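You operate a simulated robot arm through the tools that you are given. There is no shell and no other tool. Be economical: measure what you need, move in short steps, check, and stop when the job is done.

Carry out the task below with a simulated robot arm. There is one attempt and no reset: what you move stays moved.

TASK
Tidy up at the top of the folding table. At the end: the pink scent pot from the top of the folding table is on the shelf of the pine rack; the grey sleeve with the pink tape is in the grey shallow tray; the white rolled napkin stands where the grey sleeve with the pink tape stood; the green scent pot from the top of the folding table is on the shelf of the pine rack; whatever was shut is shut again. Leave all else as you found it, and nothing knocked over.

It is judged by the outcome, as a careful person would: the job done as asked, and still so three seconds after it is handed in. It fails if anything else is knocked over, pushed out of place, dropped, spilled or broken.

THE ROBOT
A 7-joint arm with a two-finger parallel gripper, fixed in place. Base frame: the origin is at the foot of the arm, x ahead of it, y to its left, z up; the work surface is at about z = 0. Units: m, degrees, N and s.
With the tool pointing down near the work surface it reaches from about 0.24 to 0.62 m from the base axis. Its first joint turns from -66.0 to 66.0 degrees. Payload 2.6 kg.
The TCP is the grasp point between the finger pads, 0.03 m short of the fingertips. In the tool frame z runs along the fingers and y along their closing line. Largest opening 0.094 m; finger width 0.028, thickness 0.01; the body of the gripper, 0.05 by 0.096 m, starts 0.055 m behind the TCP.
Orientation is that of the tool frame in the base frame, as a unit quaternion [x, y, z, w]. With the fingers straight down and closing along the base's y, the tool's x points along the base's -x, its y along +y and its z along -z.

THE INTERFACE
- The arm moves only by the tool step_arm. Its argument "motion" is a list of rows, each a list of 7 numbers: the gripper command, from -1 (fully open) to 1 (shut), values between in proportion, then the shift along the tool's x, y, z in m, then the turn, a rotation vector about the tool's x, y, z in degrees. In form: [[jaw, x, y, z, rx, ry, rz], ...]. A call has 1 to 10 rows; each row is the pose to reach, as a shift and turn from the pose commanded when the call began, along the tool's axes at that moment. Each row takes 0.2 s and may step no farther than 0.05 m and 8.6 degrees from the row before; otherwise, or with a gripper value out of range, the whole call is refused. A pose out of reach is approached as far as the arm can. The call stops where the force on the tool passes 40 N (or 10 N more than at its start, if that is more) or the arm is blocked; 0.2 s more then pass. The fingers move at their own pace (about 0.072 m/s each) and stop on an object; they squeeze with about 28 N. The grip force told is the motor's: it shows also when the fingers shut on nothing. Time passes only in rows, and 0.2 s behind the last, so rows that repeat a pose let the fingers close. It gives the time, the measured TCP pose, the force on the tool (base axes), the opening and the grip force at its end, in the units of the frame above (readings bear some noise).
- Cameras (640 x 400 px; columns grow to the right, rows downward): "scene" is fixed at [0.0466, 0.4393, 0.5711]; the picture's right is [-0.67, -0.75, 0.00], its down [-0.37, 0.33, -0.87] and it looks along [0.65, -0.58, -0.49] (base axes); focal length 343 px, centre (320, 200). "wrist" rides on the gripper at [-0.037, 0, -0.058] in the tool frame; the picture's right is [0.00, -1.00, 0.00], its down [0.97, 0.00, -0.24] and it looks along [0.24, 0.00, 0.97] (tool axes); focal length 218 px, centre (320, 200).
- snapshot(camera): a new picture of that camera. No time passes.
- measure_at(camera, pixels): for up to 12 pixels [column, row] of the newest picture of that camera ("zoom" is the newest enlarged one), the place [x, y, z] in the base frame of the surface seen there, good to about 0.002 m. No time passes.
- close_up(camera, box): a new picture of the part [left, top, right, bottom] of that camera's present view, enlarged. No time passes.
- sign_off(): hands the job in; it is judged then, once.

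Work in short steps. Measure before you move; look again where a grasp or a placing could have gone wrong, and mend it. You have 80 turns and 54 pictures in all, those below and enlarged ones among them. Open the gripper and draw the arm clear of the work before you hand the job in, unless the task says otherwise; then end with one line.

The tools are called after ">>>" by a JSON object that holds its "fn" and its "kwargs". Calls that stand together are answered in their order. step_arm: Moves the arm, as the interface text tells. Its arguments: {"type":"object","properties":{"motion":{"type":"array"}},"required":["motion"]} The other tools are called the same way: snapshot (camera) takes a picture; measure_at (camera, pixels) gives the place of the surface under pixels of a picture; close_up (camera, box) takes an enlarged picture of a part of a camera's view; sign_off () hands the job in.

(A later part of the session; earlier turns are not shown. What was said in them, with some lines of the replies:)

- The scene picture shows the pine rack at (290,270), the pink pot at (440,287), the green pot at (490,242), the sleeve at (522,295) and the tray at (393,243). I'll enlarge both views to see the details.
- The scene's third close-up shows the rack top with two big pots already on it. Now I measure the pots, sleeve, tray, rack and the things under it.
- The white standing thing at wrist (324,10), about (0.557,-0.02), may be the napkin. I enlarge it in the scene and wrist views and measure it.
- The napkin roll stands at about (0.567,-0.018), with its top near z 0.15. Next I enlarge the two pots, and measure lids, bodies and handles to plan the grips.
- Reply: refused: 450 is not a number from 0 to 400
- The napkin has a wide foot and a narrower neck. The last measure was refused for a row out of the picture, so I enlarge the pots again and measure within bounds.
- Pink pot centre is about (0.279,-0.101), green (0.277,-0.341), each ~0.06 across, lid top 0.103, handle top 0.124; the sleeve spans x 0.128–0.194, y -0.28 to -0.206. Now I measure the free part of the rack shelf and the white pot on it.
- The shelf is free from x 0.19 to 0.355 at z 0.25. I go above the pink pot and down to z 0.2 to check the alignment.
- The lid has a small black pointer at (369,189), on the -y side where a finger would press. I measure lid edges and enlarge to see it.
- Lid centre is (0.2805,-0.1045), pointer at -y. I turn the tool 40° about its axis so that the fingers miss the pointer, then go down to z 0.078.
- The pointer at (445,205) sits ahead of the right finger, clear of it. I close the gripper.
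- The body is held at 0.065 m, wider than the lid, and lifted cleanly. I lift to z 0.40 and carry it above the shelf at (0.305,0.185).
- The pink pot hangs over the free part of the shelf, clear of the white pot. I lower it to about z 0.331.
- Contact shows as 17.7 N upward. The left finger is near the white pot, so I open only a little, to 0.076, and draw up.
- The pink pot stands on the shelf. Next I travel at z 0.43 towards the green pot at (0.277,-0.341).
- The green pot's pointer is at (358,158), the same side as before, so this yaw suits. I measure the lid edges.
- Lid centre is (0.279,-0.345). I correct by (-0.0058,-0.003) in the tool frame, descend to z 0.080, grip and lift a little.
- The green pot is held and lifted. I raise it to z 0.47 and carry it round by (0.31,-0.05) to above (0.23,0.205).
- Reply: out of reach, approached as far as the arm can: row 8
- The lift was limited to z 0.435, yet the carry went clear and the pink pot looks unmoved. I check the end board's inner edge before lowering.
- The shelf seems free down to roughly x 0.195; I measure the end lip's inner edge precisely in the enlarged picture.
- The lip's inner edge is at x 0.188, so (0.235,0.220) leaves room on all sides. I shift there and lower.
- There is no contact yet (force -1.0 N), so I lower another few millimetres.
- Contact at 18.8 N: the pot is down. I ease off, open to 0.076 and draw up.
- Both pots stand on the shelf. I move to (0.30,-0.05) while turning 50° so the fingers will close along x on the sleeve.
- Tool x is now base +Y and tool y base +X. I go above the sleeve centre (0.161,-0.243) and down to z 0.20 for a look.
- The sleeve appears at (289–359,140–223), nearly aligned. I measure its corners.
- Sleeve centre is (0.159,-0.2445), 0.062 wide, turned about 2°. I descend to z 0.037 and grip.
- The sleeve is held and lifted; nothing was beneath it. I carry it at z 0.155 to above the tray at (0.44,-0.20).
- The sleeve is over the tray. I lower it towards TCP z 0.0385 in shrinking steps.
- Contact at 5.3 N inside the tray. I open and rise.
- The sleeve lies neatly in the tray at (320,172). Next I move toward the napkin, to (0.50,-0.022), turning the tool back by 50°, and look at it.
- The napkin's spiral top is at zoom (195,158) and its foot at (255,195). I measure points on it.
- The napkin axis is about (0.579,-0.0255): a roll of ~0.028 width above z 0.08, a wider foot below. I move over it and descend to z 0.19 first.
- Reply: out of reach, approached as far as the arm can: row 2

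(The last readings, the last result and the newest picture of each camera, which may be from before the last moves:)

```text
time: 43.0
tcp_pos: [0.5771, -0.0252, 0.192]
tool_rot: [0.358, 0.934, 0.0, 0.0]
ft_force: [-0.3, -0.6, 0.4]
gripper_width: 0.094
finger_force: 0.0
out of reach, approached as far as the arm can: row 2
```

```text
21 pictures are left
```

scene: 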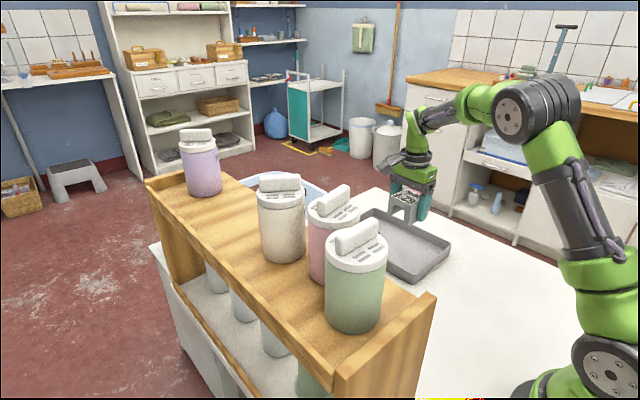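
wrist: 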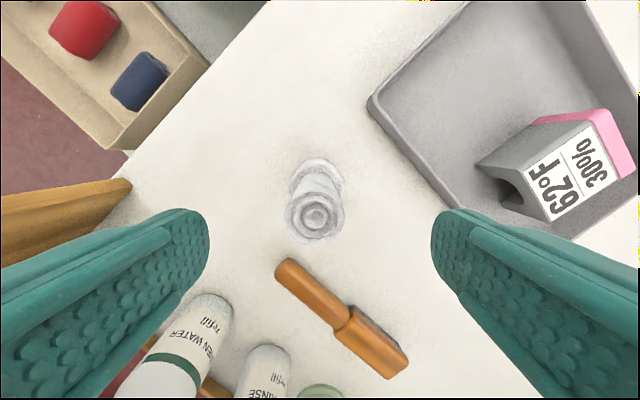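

The spiral top is at (316,215), between the fingers. I measure it once more to centre.

>>> {"fn": "measure_at", "kwargs": {"camera": "wrist", "pixels": [[316, 215], [292, 215], [340, 215], [316, 192], [316, 237], [298, 175], [340, 180]]}}

```text
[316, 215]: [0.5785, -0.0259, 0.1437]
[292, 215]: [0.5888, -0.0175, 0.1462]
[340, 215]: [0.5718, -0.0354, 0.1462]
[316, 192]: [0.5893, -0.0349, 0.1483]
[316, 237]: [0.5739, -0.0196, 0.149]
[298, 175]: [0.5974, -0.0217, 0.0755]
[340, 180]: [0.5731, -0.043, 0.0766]
```

Roll centre is about (0.580,-0.0265). I descend to z 0.118, tips above the foot, and close.

>>> {"fn": "step_arm", "kwargs": {"motion": [[-1, -0.003, 0.001, 0.03, 0, 0, 0], [-1, -0.003, 0.001, 0.06, 0, 0, 0], [-1, -0.003, 0.001, 0.074, 0, 0, 0], [-1, -0.003, 0.001, 0.074, 0, 0, 0], [0, -0.003, 0.001, 0.074, 0, 0, 0], [0.4, -0.003, 0.001, 0.074, 0, 0, 0], [1, -0.003, 0.001, 0.074, 0, 0, 0], [1, -0.003, 0.001, 0.074, 0, 0, 0], [1, -0.003, 0.001, 0.074, 0, 0, 0]]}}

>>> {"fn": "close_up", "kwargs": {"camera": "scene", "box": [270, 120, 430, 240]}}

```text
time: 45.0
tcp_pos: [0.5799, -0.0277, 0.119]
tool_rot: [0.358, 0.934, 0.0, 0.0]
ft_force: [0.1, -0.2, 0.4]
gripper_width: 0.0296
finger_force: 28.0
```

```text
3.33 times, centred on (350, 180) of scene
```

zoom: 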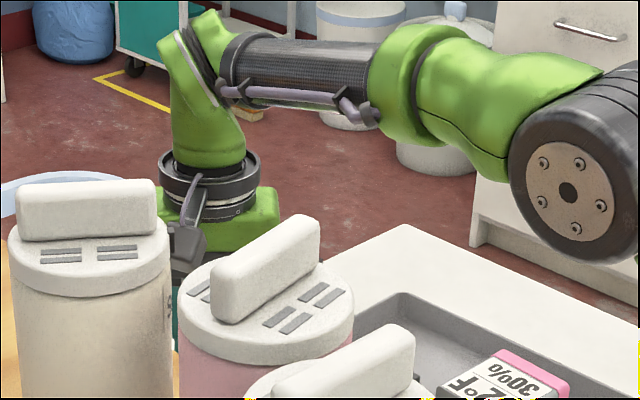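

Gripped at 0.0296 m. I lift 0.13 m straight up and check that the whole napkin comes.

>>> {"fn": "step_arm", "kwargs": {"motion": [[1, 0, 0, -0.01, 0, 0, 0], [1, 0, 0, -0.03, 0, 0, 0], [1, 0, 0, -0.07, 0, 0, 0], [1, 0, 0, -0.11, 0, 0, 0], [1, 0, 0, -0.13, 0, 0, 0]]}}

>>> {"fn": "snapshot", "kwargs": {"camera": "wrist"}}

```text
time: 46.2
tcp_pos: [0.5773, -0.0186, 0.2474]
tool_rot: [0.359, 0.934, -0.001, 0.0]
ft_force: [-0.1, -0.7, -0.6]
gripper_width: 0.0296
finger_force: 27.9
out of reach, approached as far as the arm can: row 5
```

```text
19 pictures are left
```

wrist: 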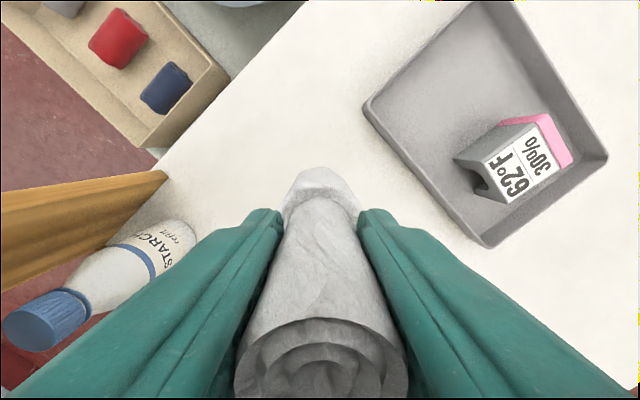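

The foot came along too: the whole napkin hangs in the gripper. I carry it at this height to above (0.159,-0.2445).

>>> {"fn": "step_arm", "kwargs": {"motion": [[1, 0.0159, -0.0448, 0, 0, 0, 0], [1, 0.0318, -0.0896, 0, 0, 0, 0], [1, 0.0476, -0.1343, 0, 0, 0, 0], [1, 0.0635, -0.1791, 0, 0, 0, 0], [1, 0.0794, -0.2239, 0, 0, 0, 0], [1, 0.0953, -0.2687, 0, 0, 0, 0], [1, 0.1112, -0.3135, 0, 0, 0, 0], [1, 0.127, -0.3582, 0, 0, 0, 0], [1, 0.1429, -0.403, 0, 0, 0, 0], [1, 0.1588, -0.4478, 0, 0, 0, 0]]}}

>>> {"fn": "snapshot", "kwargs": {"camera": "scene"}}

```text
time: 48.4
tcp_pos: [0.1596, -0.2441, 0.247]
tool_rot: [0.357, 0.934, 0.0, 0.0]
ft_force: [0.6, -0.2, -0.8]
gripper_width: 0.0297
finger_force: 28.1
```

```text
18 pictures are left
```

scene: 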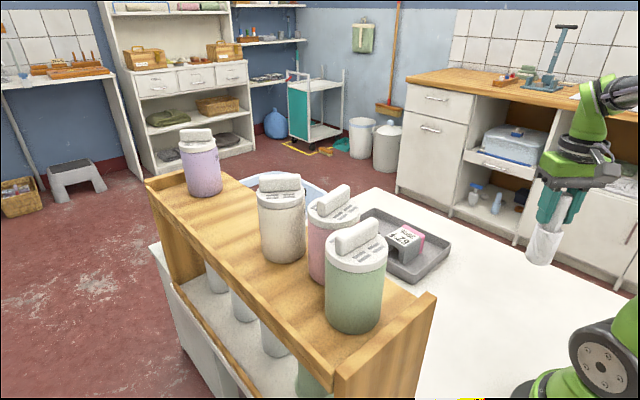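

It's above the sleeve's old spot. I lower to just above contact (z 0.121) and check it is upright.

>>> {"fn": "step_arm", "kwargs": {"motion": [[1, 0, 0, 0.04, 0, 0, 0], [1, 0, 0, 0.08, 0, 0, 0], [1, 0, 0, 0.11, 0, 0, 0], [1, 0, 0, 0.122, 0, 0, 0], [1, 0, 0, 0.126, 0, 0, 0]]}}

>>> {"fn": "close_up", "kwargs": {"camera": "scene", "box": [470, 180, 630, 330]}}

```text
time: 49.6
tcp_pos: [0.1595, -0.2451, 0.1198]
tool_rot: [0.358, 0.934, 0.0, 0.0]
ft_force: [0.3, -0.3, -0.7]
gripper_width: 0.0295
finger_force: 27.4
```

```text
2.67 times, centred on (550, 255) of scene
```

zoom: 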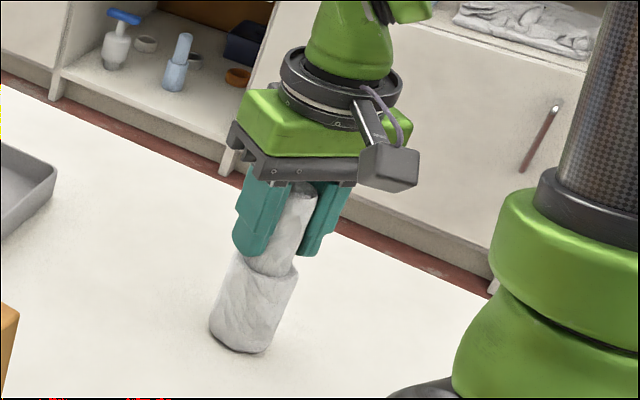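

It is parallel with the fingers, so upright. I lower in millimetres to contact.

>>> {"fn": "step_arm", "kwargs": {"motion": [[1, 0, 0, 0.001, 0, 0, 0], [1, 0, 0, 0.002, 0, 0, 0], [1, 0, 0, 0.003, 0, 0, 0]]}}

```text
time: 50.4
tcp_pos: [0.16, -0.2455, 0.1191]
tool_rot: [0.36, 0.933, 0.0, 0.0]
ft_force: [-3.0, 3.8, 24.2]
gripper_width: 0.0297
finger_force: 27.9
```

Contact at 24 N; I ease off 2 mm, open slowly and rise.

>>> {"fn": "step_arm", "kwargs": {"motion": [[1, 0, 0, -0.0015, 0, 0, 0], [1, 0, 0, -0.002, 0, 0, 0], [0.3, 0, 0, -0.002, 0, 0, 0], [0.1, 0, 0, -0.002, 0, 0, 0], [-0.5, 0, 0, -0.002, 0, 0, 0], [-0.5, 0, 0, -0.002, 0, 0, 0], [-0.5, 0, 0, -0.03, 0, 0, 0], [-0.5, 0, 0, -0.07, 0, 0, 0], [-0.5, 0, 0, -0.11, 0, 0, 0], [-0.5, 0, 0, -0.15, 0, 0, 0]]}}

>>> {"fn": "snapshot", "kwargs": {"camera": "wrist"}}

```text
time: 52.6
tcp_pos: [0.1588, -0.2441, 0.2673]
tool_rot: [0.358, 0.934, 0.0, 0.0]
ft_force: [-0.5, -0.3, 0.8]
gripper_width: 0.0707
finger_force: 0.0
```

```text
16 pictures are left
```

wrist: 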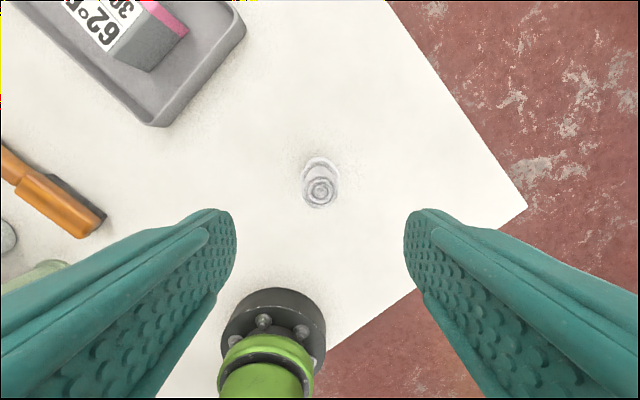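

The napkin stands upright at (320,190). I open, rise and draw the arm back to its starting region, then look at everything.

>>> {"fn": "step_arm", "kwargs": {"motion": [[-1, 0, 0, -0.045, 0, 0, 0], [-1, 0, 0, -0.09, 0, 0, 0], [-1, 0, 0, -0.13, 0, 0, 0], [-1, 0.0072, 0.0428, -0.13, 0, 0, 0], [-1, 0.0144, 0.0857, -0.13, 0, 0, 0], [-1, 0.0216, 0.1285, -0.13, 0, 0, 0], [-1, 0.0288, 0.1713, -0.13, 0, 0, 0], [-1, 0.036, 0.2142, -0.13, 0, 0, 0], [-1, 0.0432, 0.257, -0.13, 0, 0, 0]]}}

>>> {"fn": "snapshot", "kwargs": {"camera": "scene"}}

>>> {"fn": "snapshot", "kwargs": {"camera": "wrist"}}

>>> {"fn": "close_up", "kwargs": {"camera": "scene", "box": [300, 150, 560, 340]}}

```text
time: 54.6
tcp_pos: [0.3023, -0.0241, 0.3981]
tool_rot: [0.359, 0.933, 0.0, 0.0]
ft_force: [0.0, -0.1, -0.9]
gripper_width: 0.0939
finger_force: 0.0
```

```text
15 pictures are left
```

scene: 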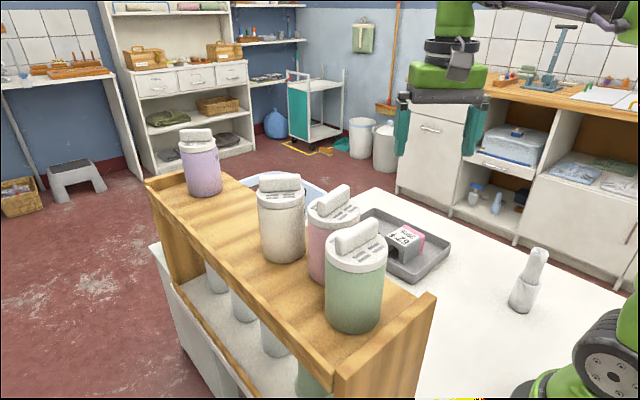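

```text
14 pictures are left
```

wrist: 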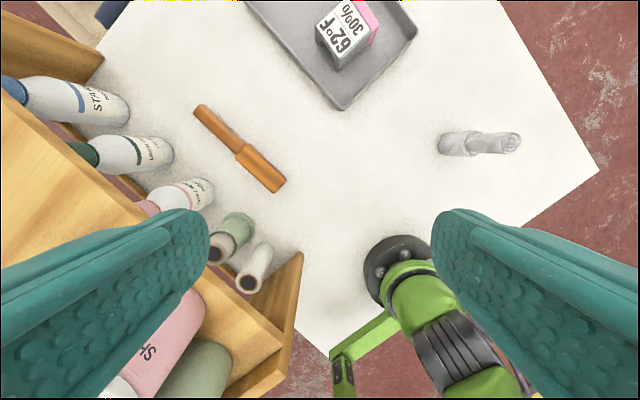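

```text
2.11 times, centred on (430, 245) of scene
```

zoom: 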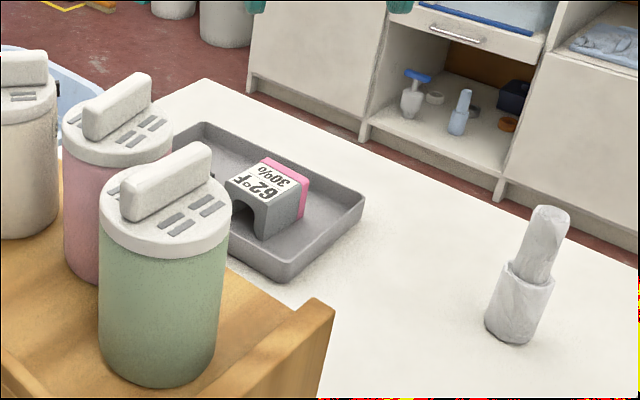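

All items look right. One last check: move back a bit to see that the two pots' lid pointers still sit at their SHUT marks.

>>> {"fn": "step_arm", "kwargs": {"motion": [[-1, 0.04, -0.02, 0, 0, 0, -8], [-1, 0.05, -0.03, 0, 0, 0, -16], [-1, 0.05, -0.03, 0, 0, 0, -24], [-1, 0.05, -0.03, 0, 0, 0, -32], [-1, 0.05, -0.03, 0, 0, 0, -40]]}}

>>> {"fn": "close_up", "kwargs": {"camera": "wrist", "box": [0, 60, 240, 260]}}

```text
time: 55.8
tcp_pos: [0.2421, -0.0141, 0.3979]
tool_rot: [0.017, 1.0, 0.0, 0.0]
ft_force: [-0.8, 0.4, 0.1]
gripper_width: 0.0941
finger_force: 0.0
```

```text
2.00 times, centred on (120, 160) of wrist
```

zoom: 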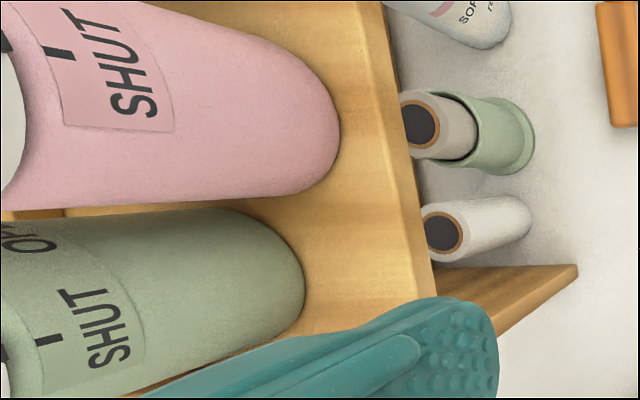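

Both pointers line up with the SHUT ticks (pink near (5,45), green near (3,355) in the enlargement), and the arm is clear with the gripper open. I hand the job in.

>>> {"fn": "sign_off", "kwargs": {}}

```text
The job is handed in.
```

The job is handed in: both scent pots are on the pine rack shelf with their lids still at SHUT, the sleeve is in the grey tray, and the napkin stands where the sleeve stood.
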